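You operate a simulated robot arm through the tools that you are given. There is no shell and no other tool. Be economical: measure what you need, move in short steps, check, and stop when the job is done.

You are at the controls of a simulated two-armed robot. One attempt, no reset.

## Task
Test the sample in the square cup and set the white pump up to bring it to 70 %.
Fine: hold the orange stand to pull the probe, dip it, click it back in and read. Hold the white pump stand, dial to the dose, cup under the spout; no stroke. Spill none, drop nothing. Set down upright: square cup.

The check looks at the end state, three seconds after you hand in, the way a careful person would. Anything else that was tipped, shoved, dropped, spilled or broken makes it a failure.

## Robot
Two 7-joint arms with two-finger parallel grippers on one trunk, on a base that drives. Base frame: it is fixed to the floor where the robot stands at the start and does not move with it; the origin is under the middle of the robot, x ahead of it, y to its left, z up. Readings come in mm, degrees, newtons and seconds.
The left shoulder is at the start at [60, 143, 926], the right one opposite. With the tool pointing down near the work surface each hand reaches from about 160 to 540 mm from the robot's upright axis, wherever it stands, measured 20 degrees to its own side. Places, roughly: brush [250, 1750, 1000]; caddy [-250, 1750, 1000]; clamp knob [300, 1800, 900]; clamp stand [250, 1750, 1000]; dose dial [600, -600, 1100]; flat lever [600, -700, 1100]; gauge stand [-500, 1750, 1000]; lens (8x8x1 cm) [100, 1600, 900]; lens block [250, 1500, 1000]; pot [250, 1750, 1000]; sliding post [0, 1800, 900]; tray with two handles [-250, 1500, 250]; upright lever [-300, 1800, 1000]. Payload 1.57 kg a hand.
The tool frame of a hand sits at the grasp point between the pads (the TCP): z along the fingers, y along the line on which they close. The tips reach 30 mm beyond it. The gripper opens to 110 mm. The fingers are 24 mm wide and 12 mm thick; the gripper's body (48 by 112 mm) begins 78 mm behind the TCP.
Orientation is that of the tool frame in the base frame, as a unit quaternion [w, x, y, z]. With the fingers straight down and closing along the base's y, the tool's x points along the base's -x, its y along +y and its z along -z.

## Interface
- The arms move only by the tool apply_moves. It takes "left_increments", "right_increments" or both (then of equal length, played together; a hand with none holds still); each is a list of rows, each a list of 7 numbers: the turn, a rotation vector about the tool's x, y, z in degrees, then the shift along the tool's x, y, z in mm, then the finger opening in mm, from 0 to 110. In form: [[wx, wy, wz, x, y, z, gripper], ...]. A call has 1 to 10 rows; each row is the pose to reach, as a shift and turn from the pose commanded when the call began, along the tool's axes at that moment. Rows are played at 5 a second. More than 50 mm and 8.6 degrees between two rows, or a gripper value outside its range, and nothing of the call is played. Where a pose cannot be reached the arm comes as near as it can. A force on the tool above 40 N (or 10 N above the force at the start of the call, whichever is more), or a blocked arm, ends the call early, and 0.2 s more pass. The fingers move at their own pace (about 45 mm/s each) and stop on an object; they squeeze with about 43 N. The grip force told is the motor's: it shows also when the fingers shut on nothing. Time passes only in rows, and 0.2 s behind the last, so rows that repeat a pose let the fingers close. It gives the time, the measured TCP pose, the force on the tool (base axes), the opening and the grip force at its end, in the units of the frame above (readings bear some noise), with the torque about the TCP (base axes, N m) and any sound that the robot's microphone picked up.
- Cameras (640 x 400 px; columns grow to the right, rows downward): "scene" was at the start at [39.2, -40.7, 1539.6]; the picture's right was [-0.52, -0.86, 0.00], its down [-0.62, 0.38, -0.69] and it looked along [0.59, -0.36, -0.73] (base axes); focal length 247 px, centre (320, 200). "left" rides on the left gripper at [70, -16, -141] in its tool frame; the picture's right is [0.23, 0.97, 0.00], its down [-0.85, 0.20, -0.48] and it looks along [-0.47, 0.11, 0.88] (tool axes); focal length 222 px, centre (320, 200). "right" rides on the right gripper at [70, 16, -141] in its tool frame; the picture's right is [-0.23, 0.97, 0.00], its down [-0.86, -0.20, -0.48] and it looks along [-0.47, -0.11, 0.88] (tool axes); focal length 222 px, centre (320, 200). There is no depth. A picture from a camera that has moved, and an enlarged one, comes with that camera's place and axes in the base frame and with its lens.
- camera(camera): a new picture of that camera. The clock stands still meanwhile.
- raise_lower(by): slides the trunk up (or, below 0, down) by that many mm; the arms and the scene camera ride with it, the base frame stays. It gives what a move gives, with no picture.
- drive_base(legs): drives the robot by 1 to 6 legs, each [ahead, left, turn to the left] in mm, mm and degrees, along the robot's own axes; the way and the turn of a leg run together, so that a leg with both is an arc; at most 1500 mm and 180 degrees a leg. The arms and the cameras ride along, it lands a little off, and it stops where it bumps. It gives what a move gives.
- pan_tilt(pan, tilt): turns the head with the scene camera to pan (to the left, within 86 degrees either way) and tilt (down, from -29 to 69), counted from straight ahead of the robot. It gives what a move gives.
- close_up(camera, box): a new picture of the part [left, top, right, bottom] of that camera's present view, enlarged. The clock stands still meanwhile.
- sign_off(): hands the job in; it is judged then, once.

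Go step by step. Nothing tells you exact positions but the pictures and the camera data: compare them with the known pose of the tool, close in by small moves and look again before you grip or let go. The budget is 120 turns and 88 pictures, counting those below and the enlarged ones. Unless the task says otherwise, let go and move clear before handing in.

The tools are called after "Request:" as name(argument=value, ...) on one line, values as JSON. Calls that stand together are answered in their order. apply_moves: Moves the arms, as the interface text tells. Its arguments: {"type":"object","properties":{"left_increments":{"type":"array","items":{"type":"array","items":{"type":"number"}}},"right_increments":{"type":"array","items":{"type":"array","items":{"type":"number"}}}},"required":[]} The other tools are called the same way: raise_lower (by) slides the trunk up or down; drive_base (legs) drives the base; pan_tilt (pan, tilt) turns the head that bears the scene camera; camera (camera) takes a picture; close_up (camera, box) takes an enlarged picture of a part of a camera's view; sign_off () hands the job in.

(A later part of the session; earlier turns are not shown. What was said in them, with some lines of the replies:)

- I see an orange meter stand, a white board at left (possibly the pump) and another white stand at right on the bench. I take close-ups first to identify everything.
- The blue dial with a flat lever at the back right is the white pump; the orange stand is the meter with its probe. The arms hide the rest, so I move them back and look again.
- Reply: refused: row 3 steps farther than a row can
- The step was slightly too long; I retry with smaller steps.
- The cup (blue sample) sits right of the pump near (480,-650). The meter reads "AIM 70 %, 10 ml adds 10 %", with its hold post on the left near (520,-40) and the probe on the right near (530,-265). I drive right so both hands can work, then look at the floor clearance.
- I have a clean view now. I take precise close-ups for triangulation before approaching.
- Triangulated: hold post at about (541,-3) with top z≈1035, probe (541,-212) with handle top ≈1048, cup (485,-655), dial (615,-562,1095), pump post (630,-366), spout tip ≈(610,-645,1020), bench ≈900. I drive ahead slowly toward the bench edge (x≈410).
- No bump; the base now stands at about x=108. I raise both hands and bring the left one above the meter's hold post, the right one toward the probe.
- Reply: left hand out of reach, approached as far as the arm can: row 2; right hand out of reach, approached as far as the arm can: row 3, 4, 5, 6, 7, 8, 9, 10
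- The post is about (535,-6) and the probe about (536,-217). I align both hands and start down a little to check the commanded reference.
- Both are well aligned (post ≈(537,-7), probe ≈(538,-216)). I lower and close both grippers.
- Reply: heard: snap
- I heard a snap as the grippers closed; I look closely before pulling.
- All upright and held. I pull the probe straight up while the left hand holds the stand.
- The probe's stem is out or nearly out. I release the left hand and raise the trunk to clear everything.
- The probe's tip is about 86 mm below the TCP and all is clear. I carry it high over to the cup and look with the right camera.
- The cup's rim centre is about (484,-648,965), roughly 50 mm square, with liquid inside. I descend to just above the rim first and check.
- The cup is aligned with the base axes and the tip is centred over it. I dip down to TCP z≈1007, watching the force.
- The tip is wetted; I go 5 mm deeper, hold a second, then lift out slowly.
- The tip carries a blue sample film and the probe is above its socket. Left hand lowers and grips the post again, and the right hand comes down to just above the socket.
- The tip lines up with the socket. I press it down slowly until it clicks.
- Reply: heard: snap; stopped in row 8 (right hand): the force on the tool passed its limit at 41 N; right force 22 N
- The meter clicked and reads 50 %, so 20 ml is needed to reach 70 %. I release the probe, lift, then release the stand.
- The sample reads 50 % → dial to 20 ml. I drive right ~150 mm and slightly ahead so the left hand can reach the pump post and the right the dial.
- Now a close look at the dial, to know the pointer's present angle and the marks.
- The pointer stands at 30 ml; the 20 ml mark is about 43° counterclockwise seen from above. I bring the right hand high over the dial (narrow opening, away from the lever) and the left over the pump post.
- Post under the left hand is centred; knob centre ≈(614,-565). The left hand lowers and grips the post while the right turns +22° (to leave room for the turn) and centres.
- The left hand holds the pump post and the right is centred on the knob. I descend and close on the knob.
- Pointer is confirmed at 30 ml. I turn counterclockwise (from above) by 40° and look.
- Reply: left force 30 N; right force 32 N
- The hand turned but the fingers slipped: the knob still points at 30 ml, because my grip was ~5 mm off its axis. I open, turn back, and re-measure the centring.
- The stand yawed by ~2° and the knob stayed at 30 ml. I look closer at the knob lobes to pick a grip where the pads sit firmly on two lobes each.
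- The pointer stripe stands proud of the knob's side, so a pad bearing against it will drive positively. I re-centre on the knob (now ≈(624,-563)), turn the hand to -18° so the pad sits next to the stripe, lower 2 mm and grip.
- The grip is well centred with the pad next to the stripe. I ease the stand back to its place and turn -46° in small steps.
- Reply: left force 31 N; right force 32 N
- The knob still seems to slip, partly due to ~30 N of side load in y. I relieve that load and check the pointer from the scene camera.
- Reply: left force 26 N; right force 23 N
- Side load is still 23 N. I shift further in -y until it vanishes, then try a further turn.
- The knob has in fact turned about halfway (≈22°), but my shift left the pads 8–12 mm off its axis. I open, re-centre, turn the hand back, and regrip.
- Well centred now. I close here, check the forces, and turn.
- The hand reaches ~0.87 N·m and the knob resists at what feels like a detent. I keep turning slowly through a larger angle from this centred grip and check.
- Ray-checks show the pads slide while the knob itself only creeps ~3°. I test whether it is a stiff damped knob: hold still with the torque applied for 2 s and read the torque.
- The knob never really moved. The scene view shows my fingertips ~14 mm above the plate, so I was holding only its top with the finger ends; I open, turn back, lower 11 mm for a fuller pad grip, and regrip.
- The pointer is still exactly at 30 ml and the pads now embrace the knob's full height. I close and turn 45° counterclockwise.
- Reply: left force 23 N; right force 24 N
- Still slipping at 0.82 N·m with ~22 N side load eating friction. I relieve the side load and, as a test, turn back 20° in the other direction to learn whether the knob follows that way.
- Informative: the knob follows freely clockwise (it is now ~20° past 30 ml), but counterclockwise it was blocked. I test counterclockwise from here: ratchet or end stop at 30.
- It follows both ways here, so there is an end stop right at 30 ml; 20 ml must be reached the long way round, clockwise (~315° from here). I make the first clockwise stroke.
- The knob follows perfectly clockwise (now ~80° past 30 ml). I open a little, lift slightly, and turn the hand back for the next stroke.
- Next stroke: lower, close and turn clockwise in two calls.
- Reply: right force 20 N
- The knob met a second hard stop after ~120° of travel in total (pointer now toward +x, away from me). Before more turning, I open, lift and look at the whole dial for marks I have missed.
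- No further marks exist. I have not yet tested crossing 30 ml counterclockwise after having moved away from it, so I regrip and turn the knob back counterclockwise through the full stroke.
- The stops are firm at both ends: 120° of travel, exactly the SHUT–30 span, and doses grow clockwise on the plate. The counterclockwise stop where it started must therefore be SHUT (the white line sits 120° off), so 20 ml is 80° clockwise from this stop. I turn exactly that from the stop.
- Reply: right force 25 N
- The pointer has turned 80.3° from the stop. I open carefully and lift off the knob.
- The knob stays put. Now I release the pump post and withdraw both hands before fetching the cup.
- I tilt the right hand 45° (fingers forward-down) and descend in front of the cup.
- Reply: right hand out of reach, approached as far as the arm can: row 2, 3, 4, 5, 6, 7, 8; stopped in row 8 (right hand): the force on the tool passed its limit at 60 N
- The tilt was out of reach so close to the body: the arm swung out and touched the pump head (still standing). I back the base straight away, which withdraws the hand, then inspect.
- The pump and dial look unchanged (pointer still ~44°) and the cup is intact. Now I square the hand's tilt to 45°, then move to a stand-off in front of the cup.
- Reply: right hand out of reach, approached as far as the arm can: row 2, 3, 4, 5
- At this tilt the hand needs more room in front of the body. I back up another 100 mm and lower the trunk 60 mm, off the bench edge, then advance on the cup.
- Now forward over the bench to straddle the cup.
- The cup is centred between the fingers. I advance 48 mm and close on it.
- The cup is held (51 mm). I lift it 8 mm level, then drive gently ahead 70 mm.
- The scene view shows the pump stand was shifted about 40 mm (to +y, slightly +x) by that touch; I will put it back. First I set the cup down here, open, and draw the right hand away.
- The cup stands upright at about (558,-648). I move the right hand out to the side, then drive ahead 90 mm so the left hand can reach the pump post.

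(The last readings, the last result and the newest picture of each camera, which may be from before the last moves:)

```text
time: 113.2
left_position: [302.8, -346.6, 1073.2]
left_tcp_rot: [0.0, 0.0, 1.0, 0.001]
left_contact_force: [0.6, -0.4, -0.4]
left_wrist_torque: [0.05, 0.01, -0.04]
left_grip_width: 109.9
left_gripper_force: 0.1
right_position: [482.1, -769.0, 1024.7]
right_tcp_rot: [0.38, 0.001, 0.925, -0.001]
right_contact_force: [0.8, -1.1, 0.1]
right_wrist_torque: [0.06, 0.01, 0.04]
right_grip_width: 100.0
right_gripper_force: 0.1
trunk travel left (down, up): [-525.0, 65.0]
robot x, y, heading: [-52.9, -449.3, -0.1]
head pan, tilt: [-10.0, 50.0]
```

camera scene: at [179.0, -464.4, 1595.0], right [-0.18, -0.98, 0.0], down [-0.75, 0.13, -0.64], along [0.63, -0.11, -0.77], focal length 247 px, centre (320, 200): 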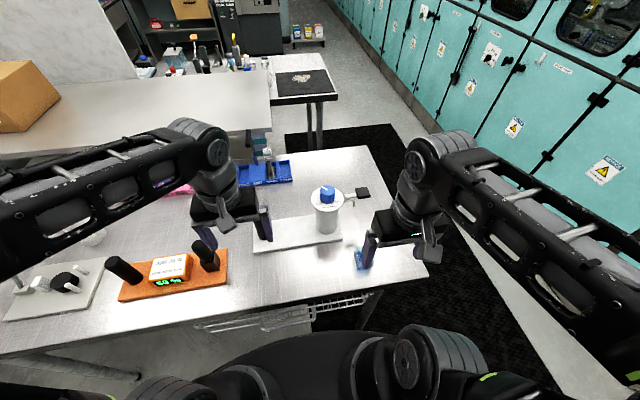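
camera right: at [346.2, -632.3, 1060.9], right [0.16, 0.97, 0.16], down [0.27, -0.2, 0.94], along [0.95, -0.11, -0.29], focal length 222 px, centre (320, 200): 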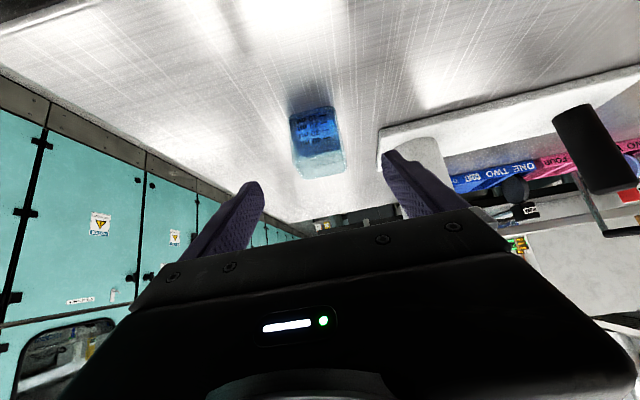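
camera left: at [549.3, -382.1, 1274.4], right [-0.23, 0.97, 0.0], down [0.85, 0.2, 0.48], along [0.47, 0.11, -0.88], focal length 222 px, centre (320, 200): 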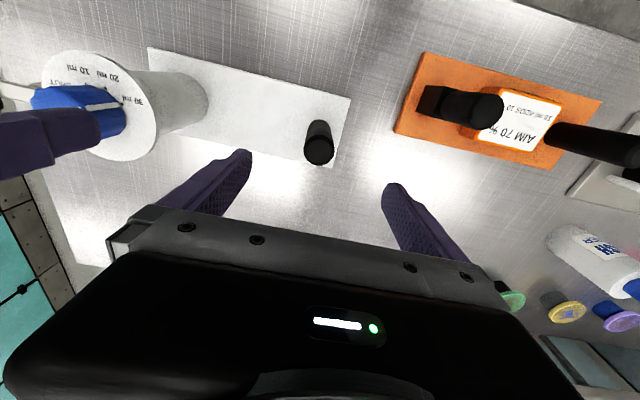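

The right hand is clear at the side, so I can simply drive ahead 180 mm and use the left hand vertically.

Request:
drive_base(legs=[[90, 0, 0], [90, 0, 0]])

Request:
apply_moves(left_increments=[[0, 0, 0, -10, 0, -15, 110], [0, 0, 0, -40, 0, -20, 110], [0, 0, 0, -75, 0, -20, 110]])

Request:
camera(camera="left")

```text
time: 115.0
left_position: [481.1, -344.4, 1072.6]
left_tcp_rot: [0.0, -0.001, 1.0, 0.001]
left_contact_force: [0.6, -0.6, -0.8]
left_wrist_torque: [-0.02, 0.05, 0.0]
left_grip_width: 110.1
left_gripper_force: 0.0
right_position: [661.3, -767.2, 1023.8]
right_tcp_rot: [0.382, 0.001, 0.924, -0.002]
right_contact_force: [0.0, -0.1, -0.5]
right_wrist_torque: [0.01, 0.02, 0.02]
right_grip_width: 99.8
right_gripper_force: 0.0
trunk travel left (down, up): [-525.0, 65.0]
robot x, y, heading: [125.6, -449.6, 0.2]
head pan, tilt: [-10.0, 50.0]
```

```text
time: 115.8
left_position: [558.2, -344.0, 1092.8]
left_tcp_rot: [0.0, 0.0, 1.0, 0.001]
left_contact_force: [0.2, 0.7, -0.5]
left_wrist_torque: [0.01, 0.02, -0.03]
left_grip_width: 109.9
left_gripper_force: 0.0
right_position: [660.3, -769.4, 1024.2]
right_tcp_rot: [0.382, 0.001, 0.924, -0.001]
right_contact_force: [-0.2, -0.5, -0.9]
right_wrist_torque: [0.03, 0.01, 0.02]
right_grip_width: 99.8
right_gripper_force: 0.0
trunk travel left (down, up): [-525.0, 65.0]
robot x, y, heading: [122.4, -449.9, -0.1]
head pan, tilt: [-10.0, 50.0]
```

```text
5 pictures are left
camera left: at [486.9, -360.7, 1233.0], right [-0.23, 0.97, 0.0], down [0.85, 0.2, 0.48], along [0.47, 0.11, -0.88], focal length 222 px, centre (320, 200)
```

left: 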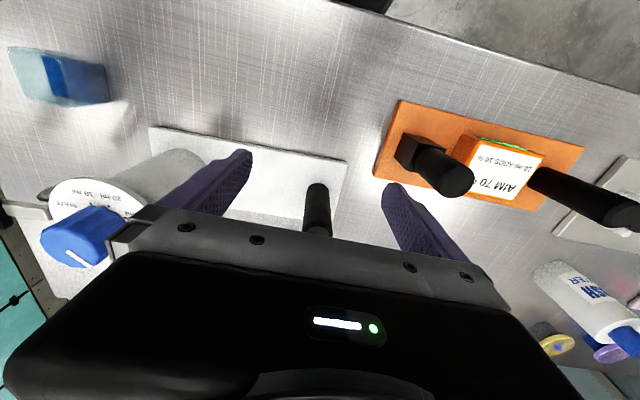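

The pump post is at (635,-331), i.e. shifted (+16,+34) and yawed ~3°. I bring the left hand over it, grip it and slide the stand slowly back to (619,-365).

Request:
apply_moves(left_increments=[[0, 0, 0, 0, 7, 12, 110], [0, 0, 0, -30, 13, 22, 110], [0, 0, 0, -60, 13, 22, 110], [0, 0, 0, -77, 13, 22, 110], [0, 0, 0, -77, 13, 50, 110], [0, 0, 0, -77, 13, 84, 110], [0, 0, 0, -77, 13, 84, 60], [0, 0, 0, -77, 13, 84, 20], [0, 0, 0, -77, 13, 84, 20], [0, 0, 0, -77, 13, 84, 20]])

```text
time: 118.0
left_position: [633.1, -331.2, 1008.2]
left_tcp_rot: [0.0, -0.001, 1.0, 0.001]
left_contact_force: [-0.6, 0.2, 0.5]
left_wrist_torque: [-0.21, 0.04, -0.01]
left_grip_width: 35.8
left_gripper_force: 7.8
right_position: [660.6, -768.3, 1025.0]
right_tcp_rot: [0.382, 0.001, 0.924, -0.001]
right_contact_force: [-0.8, 0.1, -0.3]
right_wrist_torque: [0.0, -0.03, -0.03]
right_grip_width: 100.2
right_gripper_force: 0.1
trunk travel left (down, up): [-525.0, 65.0]
robot x, y, heading: [122.5, -454.8, 0.2]
head pan, tilt: [-10.0, 50.0]
```

Held. I slide it back slowly, with a small clockwise turn.

Request:
apply_moves(left_increments=[[0, 0, 0, 0, 0, 0, 15], [0, 0, 1, 2, -5, 0, 15], [0, 0, 2, 4, -10, 0, 15], [0, 0, 3, 6, -15, 0, 15], [0, 0, 4, 8, -20, 0, 15], [0, 0, 5, 10, -25, 0, 15], [0, 0, 6, 12, -30, 0, 15], [0, 0, 6, 14, -34, 0, 15], [0, 0, 6, 14, -34, 0, 15]])

Request:
camera(camera="left")

```text
time: 120.0
left_position: [617.7, -365.0, 1009.5]
left_tcp_rot: [0.0, 0.052, 0.999, 0.001]
left_contact_force: [0.2, 2.0, 5.1]
left_wrist_torque: [-1.18, -0.26, 0.04]
left_grip_width: 35.2
left_gripper_force: 42.5
right_position: [660.2, -768.6, 1025.5]
right_tcp_rot: [0.381, 0.001, 0.925, 0.0]
right_contact_force: [-0.2, -0.3, -0.5]
right_wrist_torque: [0.01, -0.03, 0.03]
right_grip_width: 99.9
right_gripper_force: 0.0
trunk travel left (down, up): [-525.0, 65.0]
robot x, y, heading: [126.0, -450.6, -0.2]
head pan, tilt: [-10.0, 50.0]
```

```text
4 pictures are left
camera left: at [546.8, -374.0, 1149.5], right [-0.12, 0.99, 0.0], down [0.87, 0.11, 0.48], along [0.48, 0.06, -0.88], focal length 222 px, centre (320, 200)
```

left: 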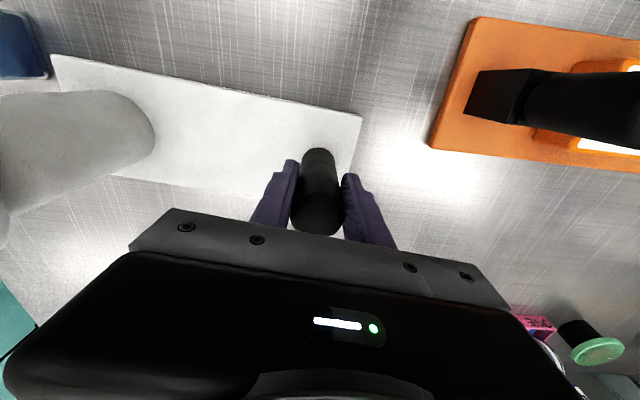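

The stand followed; it is now ~2.5° too far clockwise. I turn it back that little, then release and lift the left hand.

Request:
apply_moves(left_increments=[[0, 0, -1, 0, 0, 0, 15], [0, 0, -2, 0, 0, 0, 15], [0, 0, -2.7, 0, 0, 0, 15], [0, 0, -2.7, 0, 0, 0, 15], [0, 0, -2.7, 0, 0, 0, 60], [0, 0, -2.7, 0, 0, 0, 110], [0, 0, -2.7, 0, 0, 0, 110], [0, 0, -2.7, 0, 0, -20, 110], [0, 0, -2.7, 0, 0, -45, 110], [0, 0, -2.7, 0, 0, -68, 110]])

Request:
camera(camera="left")

```text
time: 122.2
left_position: [617.7, -365.7, 1076.4]
left_tcp_rot: [0.001, 0.028, 1.0, 0.0]
left_contact_force: [-0.1, -0.4, -0.5]
left_wrist_torque: [-0.01, -0.01, 0.0]
left_grip_width: 110.2
left_gripper_force: 0.0
right_position: [659.0, -767.6, 1025.3]
right_tcp_rot: [0.382, 0.001, 0.924, -0.001]
right_contact_force: [-0.2, -0.1, 0.1]
right_wrist_torque: [-0.02, -0.01, 0.03]
right_grip_width: 100.0
right_gripper_force: 0.1
trunk travel left (down, up): [-525.0, 65.0]
robot x, y, heading: [124.7, -451.3, 0.1]
head pan, tilt: [-10.0, 50.0]
```

```text
3 pictures are left
camera left: at [547.3, -378.0, 1217.9], right [-0.17, 0.99, 0.0], down [0.86, 0.15, 0.48], along [0.47, 0.08, -0.88], focal length 222 px, centre (320, 200)
```

left: 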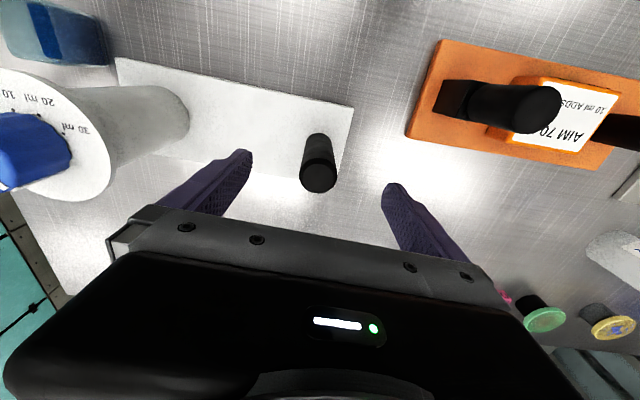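

The stand is back at its original place and yaw. I drive back 178 mm to where the right hand can regrasp the cup.

Request:
drive_base(legs=[[-178, 0, 0]])

```text
time: 123.8
left_position: [438.4, -365.5, 1077.0]
left_tcp_rot: [0.001, 0.028, 1.0, 0.001]
left_contact_force: [-0.4, -0.5, -0.3]
left_wrist_torque: [0.02, -0.03, 0.0]
left_grip_width: 109.9
left_gripper_force: 0.0
right_position: [479.8, -767.8, 1025.4]
right_tcp_rot: [0.381, 0.001, 0.924, -0.001]
right_contact_force: [-0.1, -0.1, 0.2]
right_wrist_torque: [-0.02, 0.01, -0.03]
right_grip_width: 100.1
right_gripper_force: 0.0
trunk travel left (down, up): [-525.0, 65.0]
robot x, y, heading: [-57.3, -454.9, 0.2]
head pan, tilt: [-10.0, 50.0]
```

Request:
apply_moves(right_increments=[[0, 0, 0, 0, 40, 0, 84], [0, 0, 0, 0, 80, 0, 84], [0, 0, 0, 0, 119, 0, 84], [0, 0, 0, 0, 119, 25, 84], [0, 0, 0, 0, 119, 50, 84], [0, 0, 0, 0, 119, 50, 84]])

Request:
camera(camera="right")

```text
time: 125.2
left_position: [439.0, -366.1, 1077.3]
left_tcp_rot: [-0.001, 0.028, 1.0, 0.0]
left_contact_force: [-0.5, 0.3, -0.4]
left_wrist_torque: [-0.01, 0.0, -0.02]
left_grip_width: 110.0
left_gripper_force: 0.1
right_position: [515.7, -649.4, 988.4]
right_tcp_rot: [0.383, 0.002, 0.924, -0.002]
right_contact_force: [-0.8, -1.5, -0.6]
right_wrist_torque: [-0.02, 0.0, 0.03]
right_grip_width: 83.7
right_gripper_force: 0.0
trunk travel left (down, up): [-525.0, 65.0]
robot x, y, heading: [-54.8, -454.3, -0.1]
head pan, tilt: [-10.0, 50.0]
```

```text
2 pictures are left
camera right: at [366.4, -632.3, 1039.5], right [0.16, 0.97, 0.16], down [0.27, -0.2, 0.94], along [0.95, -0.11, -0.29], focal length 222 px, centre (320, 200)
```

right: 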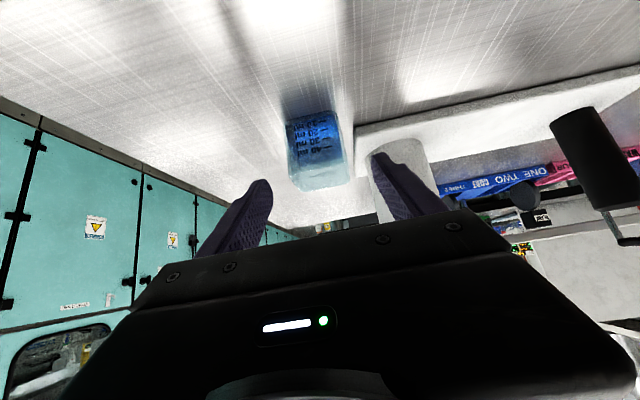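

The cup is centred between the fingers. I advance, grip and lift it 6 mm.

Request:
apply_moves(right_increments=[[0, 0, 0, 0, 0, 18, 84], [0, 0, 0, 0, 0, 36, 84], [0, 0, 0, 0, 0, 54, 84], [0, 0, 0, 0, 0, 54, 65], [0, 0, 0, 0, 0, 54, 48], [0, 0, 0, 0, 0, 54, 40], [0, 0, 0, 0, 0, 54, 40], [0, 0, 0, 0, 0, 54, 40], [0, 0, 0, -2, 0, 52, 40], [0, 0, 0, -4.3, 0, 49.7, 40]])

```text
time: 127.4
left_position: [438.7, -366.6, 1077.4]
left_tcp_rot: [0.0, 0.027, 1.0, 0.001]
left_contact_force: [-0.7, -0.8, -0.5]
left_wrist_torque: [-0.02, 0.01, -0.03]
left_grip_width: 110.1
left_gripper_force: 0.0
right_position: [554.3, -649.9, 956.7]
right_tcp_rot: [0.381, 0.0, 0.925, -0.001]
right_contact_force: [0.0, 0.4, -0.8]
right_wrist_torque: [0.0, 0.0, 0.02]
right_grip_width: 51.5
right_gripper_force: 42.8
trunk travel left (down, up): [-525.0, 65.0]
robot x, y, heading: [-56.9, -454.7, -0.1]
head pan, tilt: [-10.0, 50.0]
```

Held and lifted. I move it slowly +x by 56 mm to under the spout.

Request:
apply_moves(right_increments=[[0, 0, 0, -4, 0, 4, 40], [0, 0, 0, -10, 0, 10, 40], [0, 0, 0, -16, 0, 16, 40], [0, 0, 0, -22, 0, 22, 40], [0, 0, 0, -28, 0, 28, 40], [0, 0, 0, -34, 0, 34, 40], [0, 0, 0, -38, 0, 38, 40], [0, 0, 0, -39.6, 0, 39.6, 40], [0, 0, 0, -39.6, 0, 39.6, 40]])

Request:
close_up(camera="scene", box=[270, 80, 410, 190])

```text
time: 129.4
left_position: [438.9, -365.6, 1078.2]
left_tcp_rot: [0.0, 0.029, 1.0, 0.001]
left_contact_force: [0.5, 0.6, -0.5]
left_wrist_torque: [-0.01, 0.0, -0.01]
left_grip_width: 109.8
left_gripper_force: 0.0
right_position: [609.4, -650.8, 957.5]
right_tcp_rot: [0.383, 0.001, 0.924, -0.001]
right_contact_force: [-0.4, -0.1, 0.2]
right_wrist_torque: [-0.02, -0.01, -0.03]
right_grip_width: 51.3
right_gripper_force: 43.3
trunk travel left (down, up): [-525.0, 65.0]
robot x, y, heading: [-54.7, -451.9, -0.1]
head pan, tilt: [-10.0, 50.0]
```

```text
3.64 times, centred on (340, 135) of scene
camera zoom: at [-8.8, -464.3, 1534.9], right [-0.17, -0.98, 0.0], down [-0.75, 0.13, -0.64], along [0.63, -0.11, -0.77], focal length 899 px, centre (247, 436)
```

zoom: 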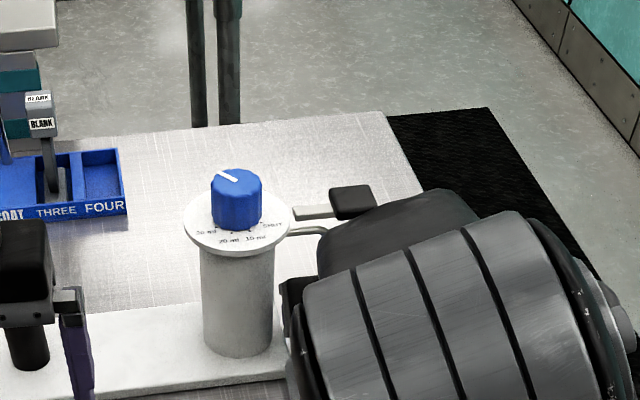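

The dial still points as set, and the spout tip (≈(614,-645)) is over the cup. I lower the cup to the bench, open only slightly (the pump column is near), and draw back.

Request:
apply_moves(right_increments=[[0, 0, 0, 1.5, 0, 1.5, 40], [0, 0, 0, 3, 0, 3, 40], [0, 0, 0, 4.2, 0, 4.2, 40], [0, 0, 0, 4.2, 0, 4.2, 40], [0, 0, 0, 4.2, 0, 4.2, 56], [0, 0, 0, 4.2, 0, 4.2, 66], [0, 0, 0, 4.2, 0, 4.2, 66], [0, 0, 0, 4.2, 0, -10, 66], [0, 0, 0, 4.2, 0, -35, 66], [0, 0, 0, 4.2, 0, -70, 66]])

Request:
apply_moves(right_increments=[[0, 0, 0, 0, 0, -30, 66], [0, 0, 0, 10, 0, -55, 66]])

Request:
drive_base(legs=[[-120, 0, 0]])

Request:
camera(camera="scene")

```text
time: 131.6
left_position: [437.6, -365.3, 1077.1]
left_tcp_rot: [0.001, 0.028, 1.0, 0.0]
left_contact_force: [0.3, 0.2, 0.4]
left_wrist_torque: [-0.01, -0.02, -0.02]
left_grip_width: 109.9
left_gripper_force: 0.1
right_position: [557.0, -649.0, 1003.8]
right_tcp_rot: [0.38, 0.001, 0.925, -0.001]
right_contact_force: [0.2, 0.5, 0.5]
right_wrist_torque: [0.01, 0.02, 0.0]
right_grip_width: 65.9
right_gripper_force: 0.0
trunk travel left (down, up): [-525.0, 65.0]
robot x, y, heading: [-52.5, -450.9, 0.1]
head pan, tilt: [-10.0, 50.0]
```

```text
time: 132.2
left_position: [439.1, -366.5, 1076.5]
left_tcp_rot: [0.0, 0.028, 1.0, 0.0]
left_contact_force: [-0.5, 0.9, 1.1]
left_wrist_torque: [0.01, -0.01, 0.04]
left_grip_width: 110.1
left_gripper_force: 0.1
right_position: [510.8, -649.1, 1036.2]
right_tcp_rot: [0.383, 0.001, 0.924, -0.001]
right_contact_force: [-0.1, 0.0, 0.5]
right_wrist_torque: [0.0, 0.02, 0.01]
right_grip_width: 66.3
right_gripper_force: 0.1
trunk travel left (down, up): [-525.0, 65.0]
robot x, y, heading: [-55.2, -452.6, -0.1]
head pan, tilt: [-10.0, 50.0]
```

```text
time: 133.4
left_position: [317.9, -365.6, 1077.0]
left_tcp_rot: [-0.001, 0.028, 1.0, 0.001]
left_contact_force: [-0.8, 0.9, 0.8]
left_wrist_torque: [0.0, -0.02, 0.0]
left_grip_width: 109.8
left_gripper_force: 0.1
right_position: [389.7, -649.0, 1036.8]
right_tcp_rot: [0.382, 0.001, 0.924, -0.001]
right_contact_force: [-0.6, -1.5, 0.5]
right_wrist_torque: [0.03, 0.01, 0.0]
right_grip_width: 66.1
right_gripper_force: 0.0
trunk travel left (down, up): [-525.0, 65.0]
robot x, y, heading: [-175.2, -448.9, -0.1]
head pan, tilt: [-10.0, 50.0]
```

```text
0 pictures are left
camera scene: at [-130.6, -464.2, 1535.0], right [-0.17, -0.98, 0.0], down [-0.75, 0.13, -0.64], along [0.63, -0.11, -0.77], focal length 247 px, centre (320, 200)
```

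scene: 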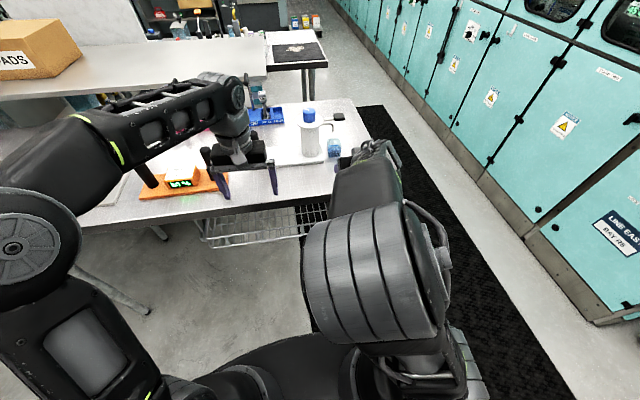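

The cup stands upright under the spout, the meter reads 50 % with its probe clicked in, and both hands are clear. I hand in.

Request:
sign_off()

```text
The job is handed in.
```

I handed the job in, but two things may count against it: the 20 ml setting is my inference, and I bumped the pump and had to put it back.

- **Sample:** it reads 50 %, and the probe is clicked back into the orange stand. Reaching 70 % needs 20 ml.
- **Dial:** the white pointer never lines up with the 20 ml mark. The knob turns only about 120° between two hard stops. It started with the pointer on "30 ml", against the counterclockwise stop. That 120° matches the spread of the marks from SHUT to 30, so I took that stop as SHUT and set 80° clockwise from it. If that reading is wrong, the dose is wrong too.
- **Pump bump:** while I was reaching for the cup, an out-of-reach arm move pushed the pump stand about 40 mm. I slid it back to its original place and angle. It stayed upright, and in the later pictures the dial still looked as set.
- **Cup:** it stands upright under the spout. I saw no spill, dropped nothing, and never worked the lever.
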